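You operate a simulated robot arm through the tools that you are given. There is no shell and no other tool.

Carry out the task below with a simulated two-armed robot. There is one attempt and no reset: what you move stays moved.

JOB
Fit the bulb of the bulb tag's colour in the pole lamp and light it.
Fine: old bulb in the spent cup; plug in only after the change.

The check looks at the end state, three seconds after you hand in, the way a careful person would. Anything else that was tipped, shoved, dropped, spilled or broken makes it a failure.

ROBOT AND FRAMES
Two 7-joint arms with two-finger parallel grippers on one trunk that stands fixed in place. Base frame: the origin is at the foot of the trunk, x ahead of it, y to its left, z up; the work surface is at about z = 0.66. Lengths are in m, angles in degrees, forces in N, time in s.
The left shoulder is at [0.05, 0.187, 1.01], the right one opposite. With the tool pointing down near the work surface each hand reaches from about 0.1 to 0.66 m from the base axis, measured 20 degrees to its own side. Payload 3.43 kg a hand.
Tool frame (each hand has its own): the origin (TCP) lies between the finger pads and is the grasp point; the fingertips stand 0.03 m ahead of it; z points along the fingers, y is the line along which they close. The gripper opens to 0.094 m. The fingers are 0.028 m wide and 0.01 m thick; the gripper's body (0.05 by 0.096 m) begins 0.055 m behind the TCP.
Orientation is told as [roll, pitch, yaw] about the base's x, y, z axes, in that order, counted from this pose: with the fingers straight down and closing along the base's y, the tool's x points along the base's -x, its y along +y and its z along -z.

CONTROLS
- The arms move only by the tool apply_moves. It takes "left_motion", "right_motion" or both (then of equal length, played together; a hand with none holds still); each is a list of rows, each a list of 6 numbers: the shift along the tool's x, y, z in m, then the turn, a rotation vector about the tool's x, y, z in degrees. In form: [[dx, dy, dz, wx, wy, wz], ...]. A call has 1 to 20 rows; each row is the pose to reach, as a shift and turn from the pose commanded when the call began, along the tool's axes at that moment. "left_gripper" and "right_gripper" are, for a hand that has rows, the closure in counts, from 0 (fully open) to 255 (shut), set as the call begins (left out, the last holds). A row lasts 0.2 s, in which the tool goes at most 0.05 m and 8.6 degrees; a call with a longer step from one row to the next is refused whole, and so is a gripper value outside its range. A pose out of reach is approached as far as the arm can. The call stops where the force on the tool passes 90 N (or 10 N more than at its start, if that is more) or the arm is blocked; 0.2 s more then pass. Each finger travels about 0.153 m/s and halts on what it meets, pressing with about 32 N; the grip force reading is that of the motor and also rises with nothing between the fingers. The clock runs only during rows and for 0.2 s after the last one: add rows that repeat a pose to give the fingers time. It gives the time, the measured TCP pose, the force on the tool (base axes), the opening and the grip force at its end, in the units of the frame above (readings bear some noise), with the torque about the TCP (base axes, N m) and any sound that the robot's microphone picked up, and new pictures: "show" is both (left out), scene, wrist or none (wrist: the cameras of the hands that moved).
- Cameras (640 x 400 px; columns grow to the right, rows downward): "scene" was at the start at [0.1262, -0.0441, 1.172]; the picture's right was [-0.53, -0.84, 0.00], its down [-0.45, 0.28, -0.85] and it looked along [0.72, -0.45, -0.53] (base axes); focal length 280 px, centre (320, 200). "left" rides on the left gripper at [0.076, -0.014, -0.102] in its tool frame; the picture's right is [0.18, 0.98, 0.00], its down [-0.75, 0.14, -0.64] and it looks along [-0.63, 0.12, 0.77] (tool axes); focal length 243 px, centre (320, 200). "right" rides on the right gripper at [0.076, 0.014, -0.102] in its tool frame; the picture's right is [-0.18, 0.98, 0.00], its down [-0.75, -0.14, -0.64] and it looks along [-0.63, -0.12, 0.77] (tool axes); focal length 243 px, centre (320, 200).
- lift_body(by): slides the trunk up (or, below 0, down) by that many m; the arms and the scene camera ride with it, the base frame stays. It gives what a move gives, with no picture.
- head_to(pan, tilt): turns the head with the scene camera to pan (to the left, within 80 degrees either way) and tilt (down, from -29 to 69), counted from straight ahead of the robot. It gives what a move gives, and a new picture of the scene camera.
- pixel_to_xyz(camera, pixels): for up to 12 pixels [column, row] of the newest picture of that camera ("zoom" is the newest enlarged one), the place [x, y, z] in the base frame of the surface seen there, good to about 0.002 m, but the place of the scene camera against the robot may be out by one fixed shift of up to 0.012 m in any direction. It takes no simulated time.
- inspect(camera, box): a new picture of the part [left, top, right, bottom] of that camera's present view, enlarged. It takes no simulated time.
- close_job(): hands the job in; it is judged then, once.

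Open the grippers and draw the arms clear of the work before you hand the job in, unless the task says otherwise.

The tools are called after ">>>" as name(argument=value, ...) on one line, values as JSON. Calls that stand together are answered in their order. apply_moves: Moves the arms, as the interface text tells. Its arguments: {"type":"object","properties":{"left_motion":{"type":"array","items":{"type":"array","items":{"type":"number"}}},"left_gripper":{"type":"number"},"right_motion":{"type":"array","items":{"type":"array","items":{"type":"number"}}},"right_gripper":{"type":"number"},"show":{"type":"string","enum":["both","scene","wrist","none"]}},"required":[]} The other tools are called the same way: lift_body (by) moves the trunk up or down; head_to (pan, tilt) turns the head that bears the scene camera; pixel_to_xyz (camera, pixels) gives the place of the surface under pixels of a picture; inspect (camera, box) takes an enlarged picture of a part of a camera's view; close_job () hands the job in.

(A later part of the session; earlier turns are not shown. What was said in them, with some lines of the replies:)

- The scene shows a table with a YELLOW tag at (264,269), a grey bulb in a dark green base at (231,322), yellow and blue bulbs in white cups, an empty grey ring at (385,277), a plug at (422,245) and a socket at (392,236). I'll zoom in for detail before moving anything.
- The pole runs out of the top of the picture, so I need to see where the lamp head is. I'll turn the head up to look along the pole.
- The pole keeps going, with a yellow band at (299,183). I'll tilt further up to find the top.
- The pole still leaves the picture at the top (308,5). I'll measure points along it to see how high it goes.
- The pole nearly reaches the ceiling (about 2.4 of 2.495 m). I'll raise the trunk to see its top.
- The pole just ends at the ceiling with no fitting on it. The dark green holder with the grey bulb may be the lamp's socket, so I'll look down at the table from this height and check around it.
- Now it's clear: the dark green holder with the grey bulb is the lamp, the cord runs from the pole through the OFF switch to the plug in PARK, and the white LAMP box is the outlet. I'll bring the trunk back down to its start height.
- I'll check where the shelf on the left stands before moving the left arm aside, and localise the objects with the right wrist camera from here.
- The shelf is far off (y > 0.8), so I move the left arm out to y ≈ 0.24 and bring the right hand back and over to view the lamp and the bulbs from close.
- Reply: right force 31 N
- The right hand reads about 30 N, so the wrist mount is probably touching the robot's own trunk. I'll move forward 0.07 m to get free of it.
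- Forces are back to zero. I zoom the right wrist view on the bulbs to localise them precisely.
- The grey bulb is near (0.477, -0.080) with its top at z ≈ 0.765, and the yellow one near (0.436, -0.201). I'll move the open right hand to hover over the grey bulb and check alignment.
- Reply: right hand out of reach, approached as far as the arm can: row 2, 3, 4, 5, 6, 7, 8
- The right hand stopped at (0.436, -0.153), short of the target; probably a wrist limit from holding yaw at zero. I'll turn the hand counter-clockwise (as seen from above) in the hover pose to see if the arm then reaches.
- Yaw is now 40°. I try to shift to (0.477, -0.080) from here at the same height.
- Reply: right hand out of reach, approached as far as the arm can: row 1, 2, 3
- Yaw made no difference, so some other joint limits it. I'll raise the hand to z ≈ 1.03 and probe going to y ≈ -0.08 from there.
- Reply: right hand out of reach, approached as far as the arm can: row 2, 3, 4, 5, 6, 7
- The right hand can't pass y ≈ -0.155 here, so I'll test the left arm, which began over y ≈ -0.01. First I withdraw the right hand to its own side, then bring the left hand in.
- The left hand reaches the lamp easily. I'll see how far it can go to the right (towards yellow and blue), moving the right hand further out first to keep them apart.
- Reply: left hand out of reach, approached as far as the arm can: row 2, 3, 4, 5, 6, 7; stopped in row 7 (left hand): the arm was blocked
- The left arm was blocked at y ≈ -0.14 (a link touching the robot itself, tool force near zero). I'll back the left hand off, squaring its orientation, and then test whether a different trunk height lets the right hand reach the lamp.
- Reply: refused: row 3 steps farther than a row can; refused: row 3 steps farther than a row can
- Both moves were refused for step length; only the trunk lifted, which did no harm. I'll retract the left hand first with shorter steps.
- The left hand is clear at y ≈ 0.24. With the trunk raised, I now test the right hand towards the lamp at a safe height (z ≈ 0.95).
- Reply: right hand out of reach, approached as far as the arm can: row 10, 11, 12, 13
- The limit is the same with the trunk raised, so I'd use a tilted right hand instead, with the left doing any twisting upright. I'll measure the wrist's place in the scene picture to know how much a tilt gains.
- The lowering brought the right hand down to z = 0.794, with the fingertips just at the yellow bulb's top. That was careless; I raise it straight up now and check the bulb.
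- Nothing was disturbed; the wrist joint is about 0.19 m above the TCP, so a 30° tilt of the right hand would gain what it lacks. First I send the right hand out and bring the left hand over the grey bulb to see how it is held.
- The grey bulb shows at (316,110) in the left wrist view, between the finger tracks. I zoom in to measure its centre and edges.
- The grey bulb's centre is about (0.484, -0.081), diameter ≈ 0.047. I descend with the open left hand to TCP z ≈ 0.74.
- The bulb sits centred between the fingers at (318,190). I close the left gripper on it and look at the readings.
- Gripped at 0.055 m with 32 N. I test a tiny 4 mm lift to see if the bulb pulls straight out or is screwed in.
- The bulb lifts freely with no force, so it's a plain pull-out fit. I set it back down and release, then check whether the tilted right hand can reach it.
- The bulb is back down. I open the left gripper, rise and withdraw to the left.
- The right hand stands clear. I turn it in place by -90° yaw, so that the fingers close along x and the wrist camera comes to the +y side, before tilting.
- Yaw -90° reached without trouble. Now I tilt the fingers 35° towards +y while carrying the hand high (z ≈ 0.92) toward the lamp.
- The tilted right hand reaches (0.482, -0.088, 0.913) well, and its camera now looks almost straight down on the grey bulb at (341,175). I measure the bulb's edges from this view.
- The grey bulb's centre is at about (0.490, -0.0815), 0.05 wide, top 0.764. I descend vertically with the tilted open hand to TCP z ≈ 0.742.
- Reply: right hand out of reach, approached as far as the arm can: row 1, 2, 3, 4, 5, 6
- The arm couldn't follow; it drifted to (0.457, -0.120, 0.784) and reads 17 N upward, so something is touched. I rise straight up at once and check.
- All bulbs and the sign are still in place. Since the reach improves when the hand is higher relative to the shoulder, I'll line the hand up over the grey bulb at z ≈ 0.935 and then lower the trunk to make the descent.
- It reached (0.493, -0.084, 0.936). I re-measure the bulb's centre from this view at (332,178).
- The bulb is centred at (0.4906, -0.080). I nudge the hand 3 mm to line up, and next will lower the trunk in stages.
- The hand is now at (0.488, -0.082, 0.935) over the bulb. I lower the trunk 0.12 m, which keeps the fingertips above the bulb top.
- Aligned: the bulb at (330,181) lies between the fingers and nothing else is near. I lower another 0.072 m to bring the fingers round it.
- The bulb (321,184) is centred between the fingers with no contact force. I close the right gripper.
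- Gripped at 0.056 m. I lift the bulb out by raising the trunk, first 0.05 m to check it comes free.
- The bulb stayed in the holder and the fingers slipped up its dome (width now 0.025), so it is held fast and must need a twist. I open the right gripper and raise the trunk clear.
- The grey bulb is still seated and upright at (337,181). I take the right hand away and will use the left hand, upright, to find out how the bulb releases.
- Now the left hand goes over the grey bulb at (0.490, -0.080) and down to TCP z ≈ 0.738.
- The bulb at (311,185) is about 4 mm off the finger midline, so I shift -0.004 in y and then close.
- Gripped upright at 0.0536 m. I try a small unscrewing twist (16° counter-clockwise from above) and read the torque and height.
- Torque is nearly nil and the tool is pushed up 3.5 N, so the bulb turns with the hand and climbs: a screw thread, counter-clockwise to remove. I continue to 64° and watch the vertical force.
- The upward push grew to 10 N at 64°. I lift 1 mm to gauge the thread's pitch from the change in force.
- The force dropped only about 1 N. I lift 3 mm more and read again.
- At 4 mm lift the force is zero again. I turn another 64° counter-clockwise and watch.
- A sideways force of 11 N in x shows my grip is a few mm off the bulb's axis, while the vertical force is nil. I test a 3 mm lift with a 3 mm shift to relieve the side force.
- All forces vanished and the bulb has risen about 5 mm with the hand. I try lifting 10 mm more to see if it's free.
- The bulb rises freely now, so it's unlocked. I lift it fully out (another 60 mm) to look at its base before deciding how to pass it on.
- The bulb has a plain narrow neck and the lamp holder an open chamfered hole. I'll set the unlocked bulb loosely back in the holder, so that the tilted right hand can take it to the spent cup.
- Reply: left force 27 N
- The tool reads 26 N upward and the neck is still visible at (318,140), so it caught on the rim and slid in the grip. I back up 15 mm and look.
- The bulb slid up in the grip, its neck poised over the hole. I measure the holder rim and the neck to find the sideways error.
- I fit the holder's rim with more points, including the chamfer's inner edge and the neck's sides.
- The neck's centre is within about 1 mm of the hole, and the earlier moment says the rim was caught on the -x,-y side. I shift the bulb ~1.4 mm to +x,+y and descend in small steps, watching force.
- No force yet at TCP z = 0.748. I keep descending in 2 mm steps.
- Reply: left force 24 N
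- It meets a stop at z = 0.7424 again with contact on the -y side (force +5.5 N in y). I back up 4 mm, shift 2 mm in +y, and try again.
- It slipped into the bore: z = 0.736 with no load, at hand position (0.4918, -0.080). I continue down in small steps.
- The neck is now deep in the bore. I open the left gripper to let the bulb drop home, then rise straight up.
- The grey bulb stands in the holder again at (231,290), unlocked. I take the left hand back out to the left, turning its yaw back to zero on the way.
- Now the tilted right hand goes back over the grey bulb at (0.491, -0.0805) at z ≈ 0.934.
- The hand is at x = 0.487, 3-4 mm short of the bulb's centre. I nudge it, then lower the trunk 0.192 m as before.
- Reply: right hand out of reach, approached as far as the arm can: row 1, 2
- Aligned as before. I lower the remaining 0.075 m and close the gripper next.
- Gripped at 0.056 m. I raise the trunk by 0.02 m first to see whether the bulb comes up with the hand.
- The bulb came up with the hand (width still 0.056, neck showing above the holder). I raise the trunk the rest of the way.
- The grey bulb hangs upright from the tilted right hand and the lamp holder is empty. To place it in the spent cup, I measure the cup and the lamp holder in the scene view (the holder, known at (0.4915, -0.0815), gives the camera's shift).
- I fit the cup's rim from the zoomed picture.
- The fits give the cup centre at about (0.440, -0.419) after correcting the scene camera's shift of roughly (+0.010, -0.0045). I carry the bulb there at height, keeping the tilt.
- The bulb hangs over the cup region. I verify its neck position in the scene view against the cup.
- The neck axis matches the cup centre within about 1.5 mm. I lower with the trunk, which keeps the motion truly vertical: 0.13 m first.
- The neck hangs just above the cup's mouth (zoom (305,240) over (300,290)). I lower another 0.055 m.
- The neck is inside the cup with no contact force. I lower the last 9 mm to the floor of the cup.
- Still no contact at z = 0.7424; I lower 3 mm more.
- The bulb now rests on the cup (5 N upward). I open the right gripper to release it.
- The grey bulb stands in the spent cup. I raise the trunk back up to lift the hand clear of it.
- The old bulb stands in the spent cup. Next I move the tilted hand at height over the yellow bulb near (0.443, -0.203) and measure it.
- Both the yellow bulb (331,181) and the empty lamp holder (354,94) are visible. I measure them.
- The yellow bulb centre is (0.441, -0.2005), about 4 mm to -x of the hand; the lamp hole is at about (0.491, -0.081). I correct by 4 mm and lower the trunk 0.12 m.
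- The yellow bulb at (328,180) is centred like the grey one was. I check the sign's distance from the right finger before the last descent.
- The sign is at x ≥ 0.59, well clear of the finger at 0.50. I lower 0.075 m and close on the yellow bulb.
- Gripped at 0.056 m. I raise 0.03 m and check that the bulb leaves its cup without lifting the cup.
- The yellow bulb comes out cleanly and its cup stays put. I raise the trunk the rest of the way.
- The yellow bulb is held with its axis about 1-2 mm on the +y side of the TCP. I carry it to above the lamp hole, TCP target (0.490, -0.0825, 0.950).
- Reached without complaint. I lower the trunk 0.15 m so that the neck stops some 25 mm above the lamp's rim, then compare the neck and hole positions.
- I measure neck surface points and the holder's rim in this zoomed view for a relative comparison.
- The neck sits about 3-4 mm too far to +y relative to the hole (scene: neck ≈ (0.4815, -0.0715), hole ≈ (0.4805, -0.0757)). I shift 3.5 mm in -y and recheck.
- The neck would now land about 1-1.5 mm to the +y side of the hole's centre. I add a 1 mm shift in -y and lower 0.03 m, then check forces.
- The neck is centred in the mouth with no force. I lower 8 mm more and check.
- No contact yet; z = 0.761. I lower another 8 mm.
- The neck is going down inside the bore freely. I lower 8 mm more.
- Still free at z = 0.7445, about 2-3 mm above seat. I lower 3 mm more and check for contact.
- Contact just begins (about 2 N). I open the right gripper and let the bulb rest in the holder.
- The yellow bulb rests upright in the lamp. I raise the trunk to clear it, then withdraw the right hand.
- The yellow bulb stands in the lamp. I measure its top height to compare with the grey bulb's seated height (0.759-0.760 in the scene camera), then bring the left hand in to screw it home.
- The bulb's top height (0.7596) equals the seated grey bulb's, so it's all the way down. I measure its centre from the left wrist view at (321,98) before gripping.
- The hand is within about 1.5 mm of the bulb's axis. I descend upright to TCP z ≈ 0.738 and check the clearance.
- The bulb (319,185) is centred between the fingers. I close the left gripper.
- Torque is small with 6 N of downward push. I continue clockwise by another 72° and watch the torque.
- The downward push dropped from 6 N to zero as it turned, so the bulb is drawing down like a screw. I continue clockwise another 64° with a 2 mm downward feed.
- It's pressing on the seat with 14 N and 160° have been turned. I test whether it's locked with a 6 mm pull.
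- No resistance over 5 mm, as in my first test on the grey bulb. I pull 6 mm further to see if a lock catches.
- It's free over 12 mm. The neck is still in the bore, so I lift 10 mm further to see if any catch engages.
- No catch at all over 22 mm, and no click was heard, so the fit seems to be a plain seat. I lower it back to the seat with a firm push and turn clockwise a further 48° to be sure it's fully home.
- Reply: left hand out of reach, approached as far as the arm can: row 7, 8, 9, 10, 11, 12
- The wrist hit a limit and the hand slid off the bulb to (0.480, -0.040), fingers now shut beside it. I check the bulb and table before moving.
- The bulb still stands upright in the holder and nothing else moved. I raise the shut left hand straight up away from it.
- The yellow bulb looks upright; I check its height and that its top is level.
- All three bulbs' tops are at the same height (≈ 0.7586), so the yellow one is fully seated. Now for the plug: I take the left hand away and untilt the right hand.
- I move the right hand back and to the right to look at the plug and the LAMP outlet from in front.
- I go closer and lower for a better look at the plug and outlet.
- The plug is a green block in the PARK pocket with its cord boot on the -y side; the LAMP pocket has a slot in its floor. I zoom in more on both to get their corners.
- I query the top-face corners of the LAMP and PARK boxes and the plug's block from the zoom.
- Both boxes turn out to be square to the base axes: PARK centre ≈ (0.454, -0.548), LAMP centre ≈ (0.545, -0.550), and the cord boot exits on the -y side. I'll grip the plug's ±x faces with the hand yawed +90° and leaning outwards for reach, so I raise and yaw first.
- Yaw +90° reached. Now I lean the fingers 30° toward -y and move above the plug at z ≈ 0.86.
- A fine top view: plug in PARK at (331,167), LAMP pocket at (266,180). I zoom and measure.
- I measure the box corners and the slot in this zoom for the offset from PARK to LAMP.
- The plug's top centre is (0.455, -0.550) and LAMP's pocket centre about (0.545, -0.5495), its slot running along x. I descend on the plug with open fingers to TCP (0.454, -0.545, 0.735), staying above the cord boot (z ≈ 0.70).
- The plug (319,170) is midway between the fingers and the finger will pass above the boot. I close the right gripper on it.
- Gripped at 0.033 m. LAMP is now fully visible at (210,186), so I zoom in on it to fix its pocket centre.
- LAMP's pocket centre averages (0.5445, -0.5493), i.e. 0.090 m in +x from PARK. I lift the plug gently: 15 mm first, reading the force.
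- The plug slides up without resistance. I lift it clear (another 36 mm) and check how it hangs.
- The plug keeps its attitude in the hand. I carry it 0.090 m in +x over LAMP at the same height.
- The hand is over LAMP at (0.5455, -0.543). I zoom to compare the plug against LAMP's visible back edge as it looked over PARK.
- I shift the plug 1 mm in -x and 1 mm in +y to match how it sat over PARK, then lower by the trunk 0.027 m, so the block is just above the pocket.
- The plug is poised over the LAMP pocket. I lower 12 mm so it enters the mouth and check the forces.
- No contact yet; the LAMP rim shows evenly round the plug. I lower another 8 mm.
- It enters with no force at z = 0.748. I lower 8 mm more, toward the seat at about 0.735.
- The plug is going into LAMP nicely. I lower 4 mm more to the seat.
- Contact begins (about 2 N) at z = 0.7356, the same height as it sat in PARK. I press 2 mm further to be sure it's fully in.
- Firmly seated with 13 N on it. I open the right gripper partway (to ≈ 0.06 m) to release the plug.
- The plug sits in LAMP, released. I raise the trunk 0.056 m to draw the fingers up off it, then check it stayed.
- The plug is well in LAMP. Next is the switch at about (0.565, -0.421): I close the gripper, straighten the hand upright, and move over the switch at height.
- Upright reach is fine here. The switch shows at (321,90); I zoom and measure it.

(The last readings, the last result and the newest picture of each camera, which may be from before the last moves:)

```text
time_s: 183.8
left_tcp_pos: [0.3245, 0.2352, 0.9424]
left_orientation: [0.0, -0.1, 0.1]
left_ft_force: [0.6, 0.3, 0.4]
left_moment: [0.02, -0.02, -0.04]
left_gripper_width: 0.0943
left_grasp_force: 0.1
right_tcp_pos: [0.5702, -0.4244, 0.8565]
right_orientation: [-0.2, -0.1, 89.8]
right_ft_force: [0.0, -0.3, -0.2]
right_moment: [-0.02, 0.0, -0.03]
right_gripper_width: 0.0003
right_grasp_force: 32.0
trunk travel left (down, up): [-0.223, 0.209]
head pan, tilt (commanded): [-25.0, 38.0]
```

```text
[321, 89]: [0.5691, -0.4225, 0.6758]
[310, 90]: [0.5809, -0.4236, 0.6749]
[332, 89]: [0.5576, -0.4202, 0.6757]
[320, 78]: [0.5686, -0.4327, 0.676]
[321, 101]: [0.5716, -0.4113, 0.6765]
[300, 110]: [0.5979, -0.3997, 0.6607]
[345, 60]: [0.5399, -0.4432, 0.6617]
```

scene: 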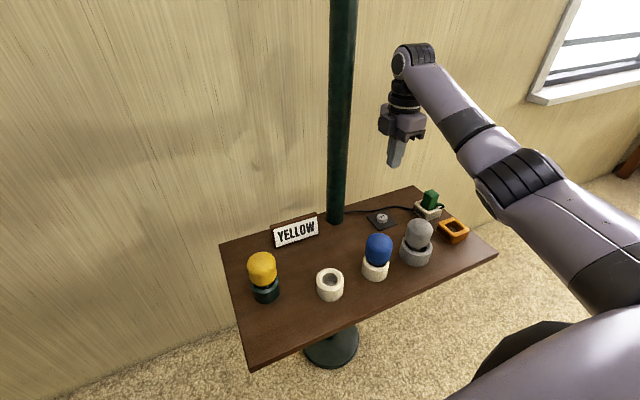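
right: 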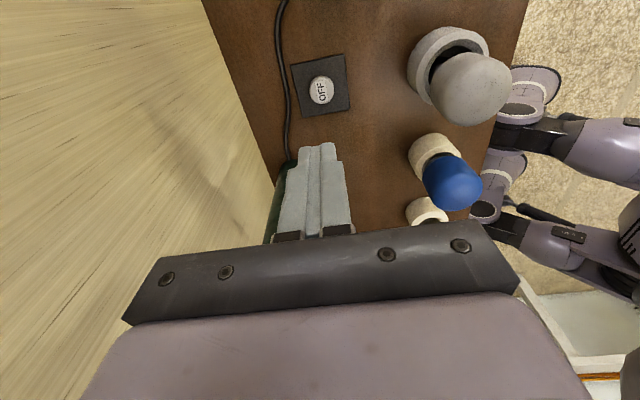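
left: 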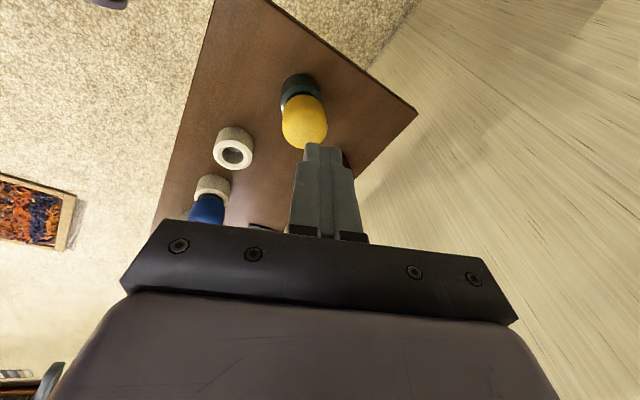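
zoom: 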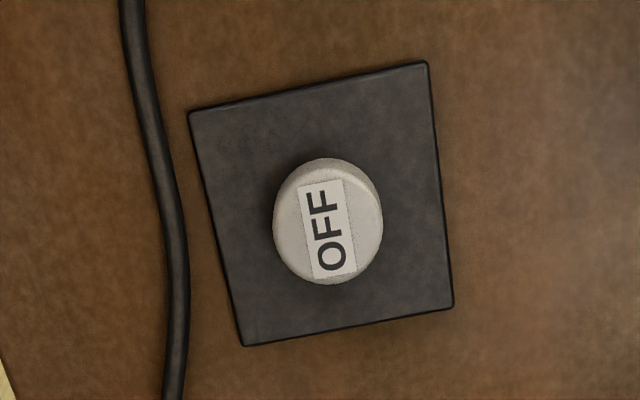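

The button is round, centred at (0.569, -0.422), top z = 0.676. I centre the closed fingertips on it and lower the trunk 0.135 m, leaving about 15 mm of clearance.

>>> apply_moves(right_motion=[[-0.0024, 0.001, 0, 0, 0, 0], [-0.0024, 0.001, 0, 0, 0, 0]], show="none")

>>> lift_body(by=-0.135)

>>> apply_moves(right_motion=[[0, 0, 0, 0, 0, 0]], show="both")

>>> inspect(camera="scene", box=[320, 100, 480, 230])

```text
time_s: 184.4
left_tcp_pos: [0.3238, 0.2351, 0.9416]
left_orientation: [0.1, -0.1, 0.2]
left_ft_force: [-0.3, 0.6, 0.1]
left_moment: [0.02, 0.0, -0.01]
left_gripper_width: 0.0942
left_grasp_force: 0.0
right_tcp_pos: [0.5679, -0.4217, 0.8577]
right_orientation: [-0.3, -0.1, 89.8]
right_ft_force: [0.7, -0.6, -0.9]
right_moment: [0.03, 0.01, 0.01]
right_gripper_width: 0.0
right_grasp_force: 31.8
trunk travel left (down, up): [-0.223, 0.209]
head pan, tilt (commanded): [-25.0, 38.0]
```

```text
time_s: 186.0
left_tcp_pos: [0.3235, 0.2349, 0.8076]
left_orientation: [0.2, -0.1, 0.2]
left_ft_force: [-0.4, 0.7, 0.1]
left_moment: [-0.02, 0.0, 0.03]
left_gripper_width: 0.0938
left_grasp_force: 0.0
right_tcp_pos: [0.5693, -0.4225, 0.7223]
right_orientation: [-0.3, -0.2, 89.8]
right_ft_force: [0.6, 0.0, -0.4]
right_moment: [-0.04, -0.01, 0.01]
right_gripper_width: 0.0
right_grasp_force: 32.5
trunk travel left (down, up): [-0.088, 0.344]
head pan, tilt (commanded): [-25.0, 38.0]
```

```text
time_s: 186.4
left_tcp_pos: [0.3243, 0.2354, 0.8064]
left_orientation: [0.1, -0.1, 0.2]
left_ft_force: [-0.3, -0.1, -0.2]
left_moment: [0.0, 0.01, 0.0]
left_gripper_width: 0.0937
left_grasp_force: 0.0
right_tcp_pos: [0.5688, -0.4212, 0.7227]
right_orientation: [-0.1, 0.0, 89.9]
right_ft_force: [0.0, -0.8, 0.9]
right_moment: [-0.02, 0.01, -0.04]
right_gripper_width: 0.0001
right_grasp_force: 31.8
trunk travel left (down, up): [-0.088, 0.344]
head pan, tilt (commanded): [-25.0, 38.0]
```

scene: 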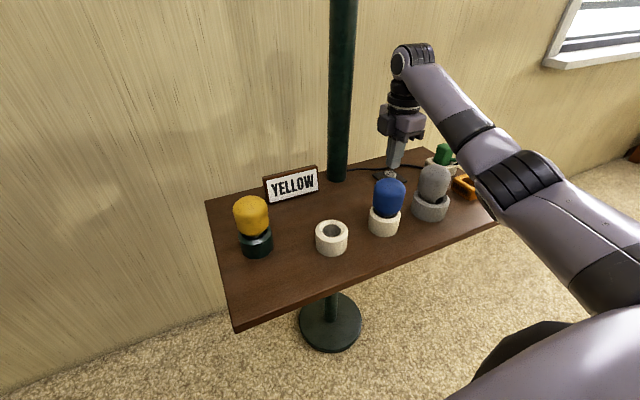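
right: 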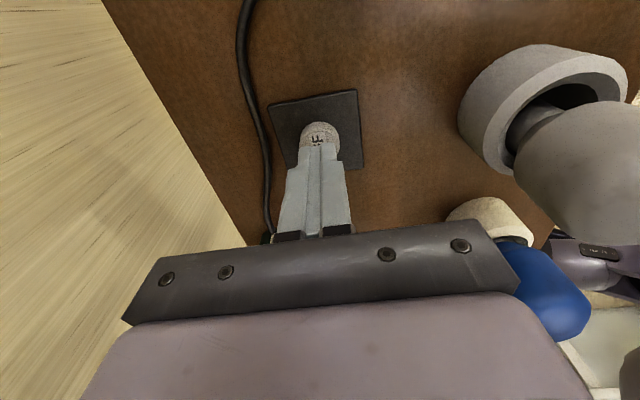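

```text
3.08 times, centred on (400, 165) of scene
```

zoom: 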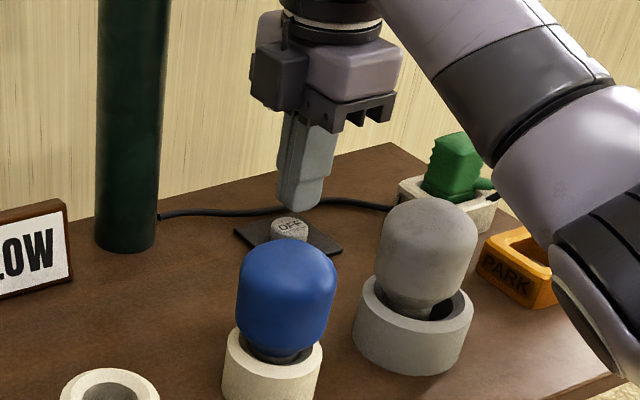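

The fingertips are right over the button. I press down in small steps, to about 4 mm below its top, and listen for a click.

>>> apply_moves(right_motion=[[0, 0, 0.01, 0, 0, 0], [0, 0, 0.015, 0, 0, 0], [0, 0, 0.018, 0, 0, 0], [0, 0, 0.021, 0, 0, 0], [0, 0, 0.021, 0, 0, 0]], show="both")

```text
time_s: 187.6
left_tcp_pos: [0.3226, 0.2361, 0.8066]
left_orientation: [0.0, -0.1, 0.2]
left_ft_force: [0.3, 0.2, 0.3]
left_moment: [-0.02, 0.0, -0.02]
left_gripper_width: 0.0939
left_grasp_force: 0.1
right_tcp_pos: [0.5695, -0.4219, 0.7017]
right_orientation: [-0.3, -0.2, 89.9]
right_ft_force: [1.3, 1.3, 3.9]
right_moment: [0.03, -0.07, 0.04]
right_gripper_width: 0.0001
right_grasp_force: 32.1
trunk travel left (down, up): [-0.088, 0.344]
head pan, tilt (commanded): [-25.0, 38.0]
heard: click
```

scene: 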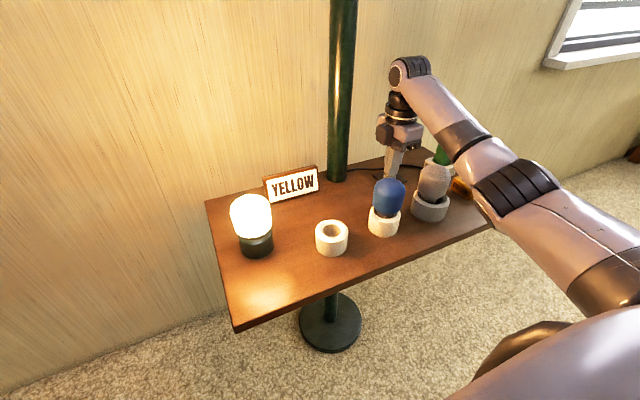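
right: 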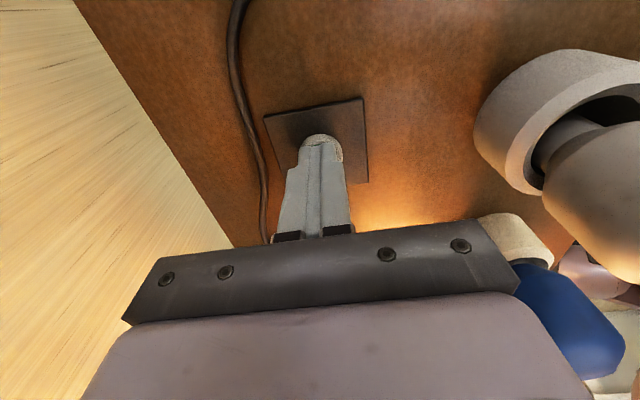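

A click, and the yellow bulb lights up. I draw the fingertips straight up off the button.

>>> apply_moves(right_motion=[[0, 0, -0.01, 0, 0, 0], [0, 0, -0.021, 0, 0, 0], [0, 0, -0.021, 0, 0, 0]], show="none")

>>> lift_body(by=0.135)

>>> apply_moves(right_motion=[[0, 0.03, -0.02, 0, 0, 0], [0, 0.06, -0.04, 0, 0, 0], [0, 0.09, -0.05, 0, 0, 0], [0, 0.12, -0.06, 0, 0, 0], [0.02, 0.15, -0.07, 0, 0, 0], [0.04, 0.18, -0.08, 0, 0, 0], [0.06, 0.2, -0.09, 0, 0, 0], [0.06, 0.2, -0.09, 0, 0, 0]], right_gripper=0, show="both")

```text
time_s: 188.4
left_tcp_pos: [0.3236, 0.2361, 0.8072]
left_orientation: [0.1, -0.1, 0.2]
left_ft_force: [0.4, 0.4, 1.3]
left_moment: [-0.01, 0.02, 0.0]
left_gripper_width: 0.0942
left_grasp_force: 0.1
right_tcp_pos: [0.5699, -0.4232, 0.7242]
right_orientation: [-0.2, -0.1, 89.8]
right_ft_force: [0.3, -0.3, 0.5]
right_moment: [0.02, 0.02, 0.01]
right_gripper_width: 0.0
right_grasp_force: 31.7
trunk travel left (down, up): [-0.088, 0.344]
head pan, tilt (commanded): [-25.0, 38.0]
```

```text
time_s: 190.1
left_tcp_pos: [0.3244, 0.2352, 0.9429]
left_orientation: [0.1, -0.1, 0.2]
left_ft_force: [0.1, 0.0, 0.2]
left_moment: [0.0, 0.0, 0.01]
left_gripper_width: 0.094
left_grasp_force: 0.0
right_tcp_pos: [0.5689, -0.423, 0.8583]
right_orientation: [-0.2, -0.2, 89.8]
right_ft_force: [1.0, 0.1, -0.1]
right_moment: [0.0, -0.02, 0.0]
right_gripper_width: 0.0
right_grasp_force: 32.0
trunk travel left (down, up): [-0.223, 0.209]
head pan, tilt (commanded): [-25.0, 38.0]
```

```text
time_s: 191.9
left_tcp_pos: [0.3233, 0.2344, 0.9419]
left_orientation: [0.1, -0.1, 0.1]
left_ft_force: [0.0, 0.5, 0.1]
left_moment: [-0.01, 0.01, 0.01]
left_gripper_width: 0.0941
left_grasp_force: 0.1
right_tcp_pos: [0.368, -0.4839, 0.9478]
right_orientation: [-0.2, -0.2, 89.9]
right_ft_force: [-0.4, 0.1, -1.0]
right_moment: [0.01, 0.0, 0.01]
right_gripper_width: 0.0939
right_grasp_force: 0.0
trunk travel left (down, up): [-0.223, 0.209]
head pan, tilt (commanded): [-25.0, 38.0]
```

scene: 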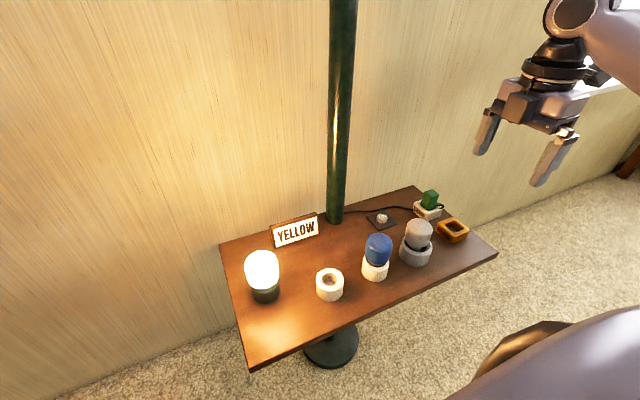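
right: 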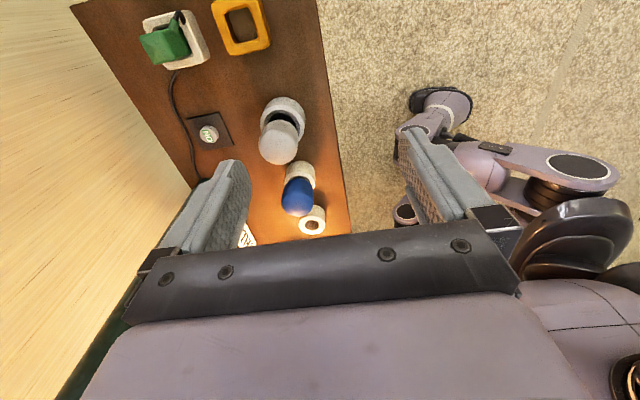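

The lamp stays lit with the hands clear. I check the switch, the spent cup, the plug and the sign up close before handing in.

>>> inspect(camera="scene", box=[350, 180, 490, 290])

>>> inspect(camera="scene", box=[220, 200, 350, 320])

>>> inspect(camera="right", box=[120, 0, 330, 250])

```text
3.64 times, centred on (420, 235) of scene
```

zoom: 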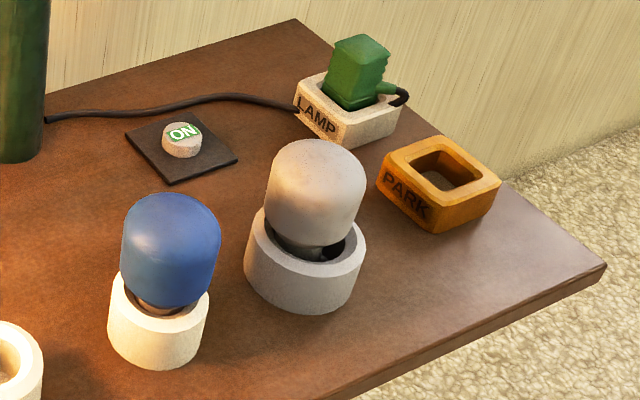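

```text
3.33 times, centred on (285, 260) of scene
```

zoom: 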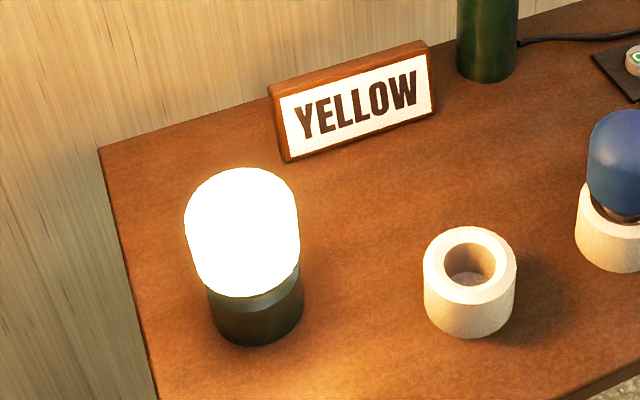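

```text
1.60 times, centred on (225, 125) of right
```

zoom: 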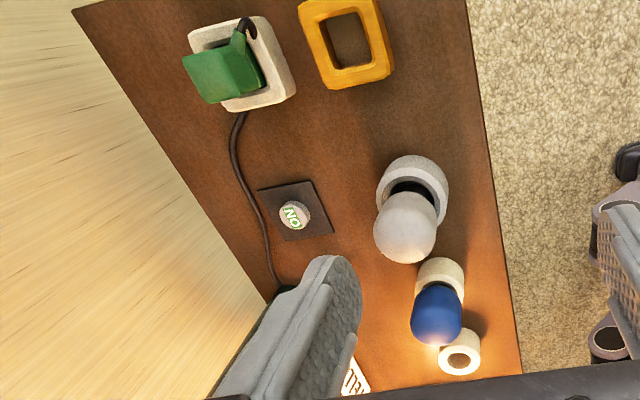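

The switch reads ON, the bulb glows, the grey bulb stands in the spent cup, and the sign and blue bulb are untouched. I draw the open right hand a little further back from the table.

>>> apply_moves(right_motion=[[0.02, 0.025, -0.01, 0, 0, 0], [0.04, 0.05, -0.02, 0, 0, 0], [0.06, 0.06, -0.03, 0, 0, 0], [0.06, 0.06, -0.03, 0, 0, 0]], show="scene")

```text
time_s: 192.9
left_tcp_pos: [0.3233, 0.2344, 0.942]
left_orientation: [0.2, 0.0, 0.2]
left_ft_force: [0.2, 0.5, 0.5]
left_moment: [0.0, 0.03, -0.02]
left_gripper_width: 0.0939
left_grasp_force: 0.1
right_tcp_pos: [0.3342, -0.5368, 0.967]
right_orientation: [0.0, -1.6, 90.8]
right_ft_force: [-0.4, 0.9, -0.9]
right_moment: [0.0, 0.02, -0.03]
right_gripper_width: 0.0943
right_grasp_force: 0.1
right hand out of reach, approached as far as the arm can: row 2, 3, 4
trunk travel left (down, up): [-0.223, 0.209]
head pan, tilt (commanded): [-25.0, 38.0]
```

scene: 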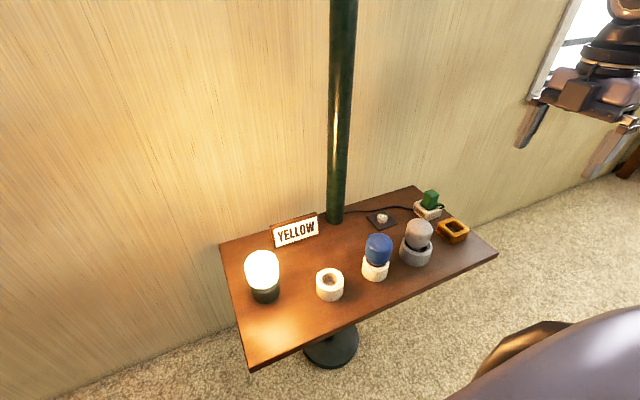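

Both hands are open and clear of the table, the lamp is lit with the yellow bulb, and the old bulb is in the spent cup. I hand the job in.

>>> close_job()

```text
The job is handed in.
```

The pole lamp now holds the yellow bulb, as the tag asks, and it is lit. The old grey bulb stands in the spent cup.

- **Order:** I moved the plug from PARK to LAMP only after the yellow bulb was seated. The switch clicked when I pressed it and now reads ON.
- **Bulb fit:** The yellow bulb is fully down in its holder. It did not lock when I turned it about 160° clockwise, so it sits there as a plain push fit.
- **Contact along the way:**
  - The right wrist bumped the robot's own trunk once, early on.
  - While I was still testing reach, the right hand pressed something lightly (about 17 N), probably the top of the yellow bulb.
  - The left hand slid off the yellow bulb once while twisting it.

In the last pictures the sign, the blue bulb and the cups all stood where they began. Both hands are open and clear of the table.
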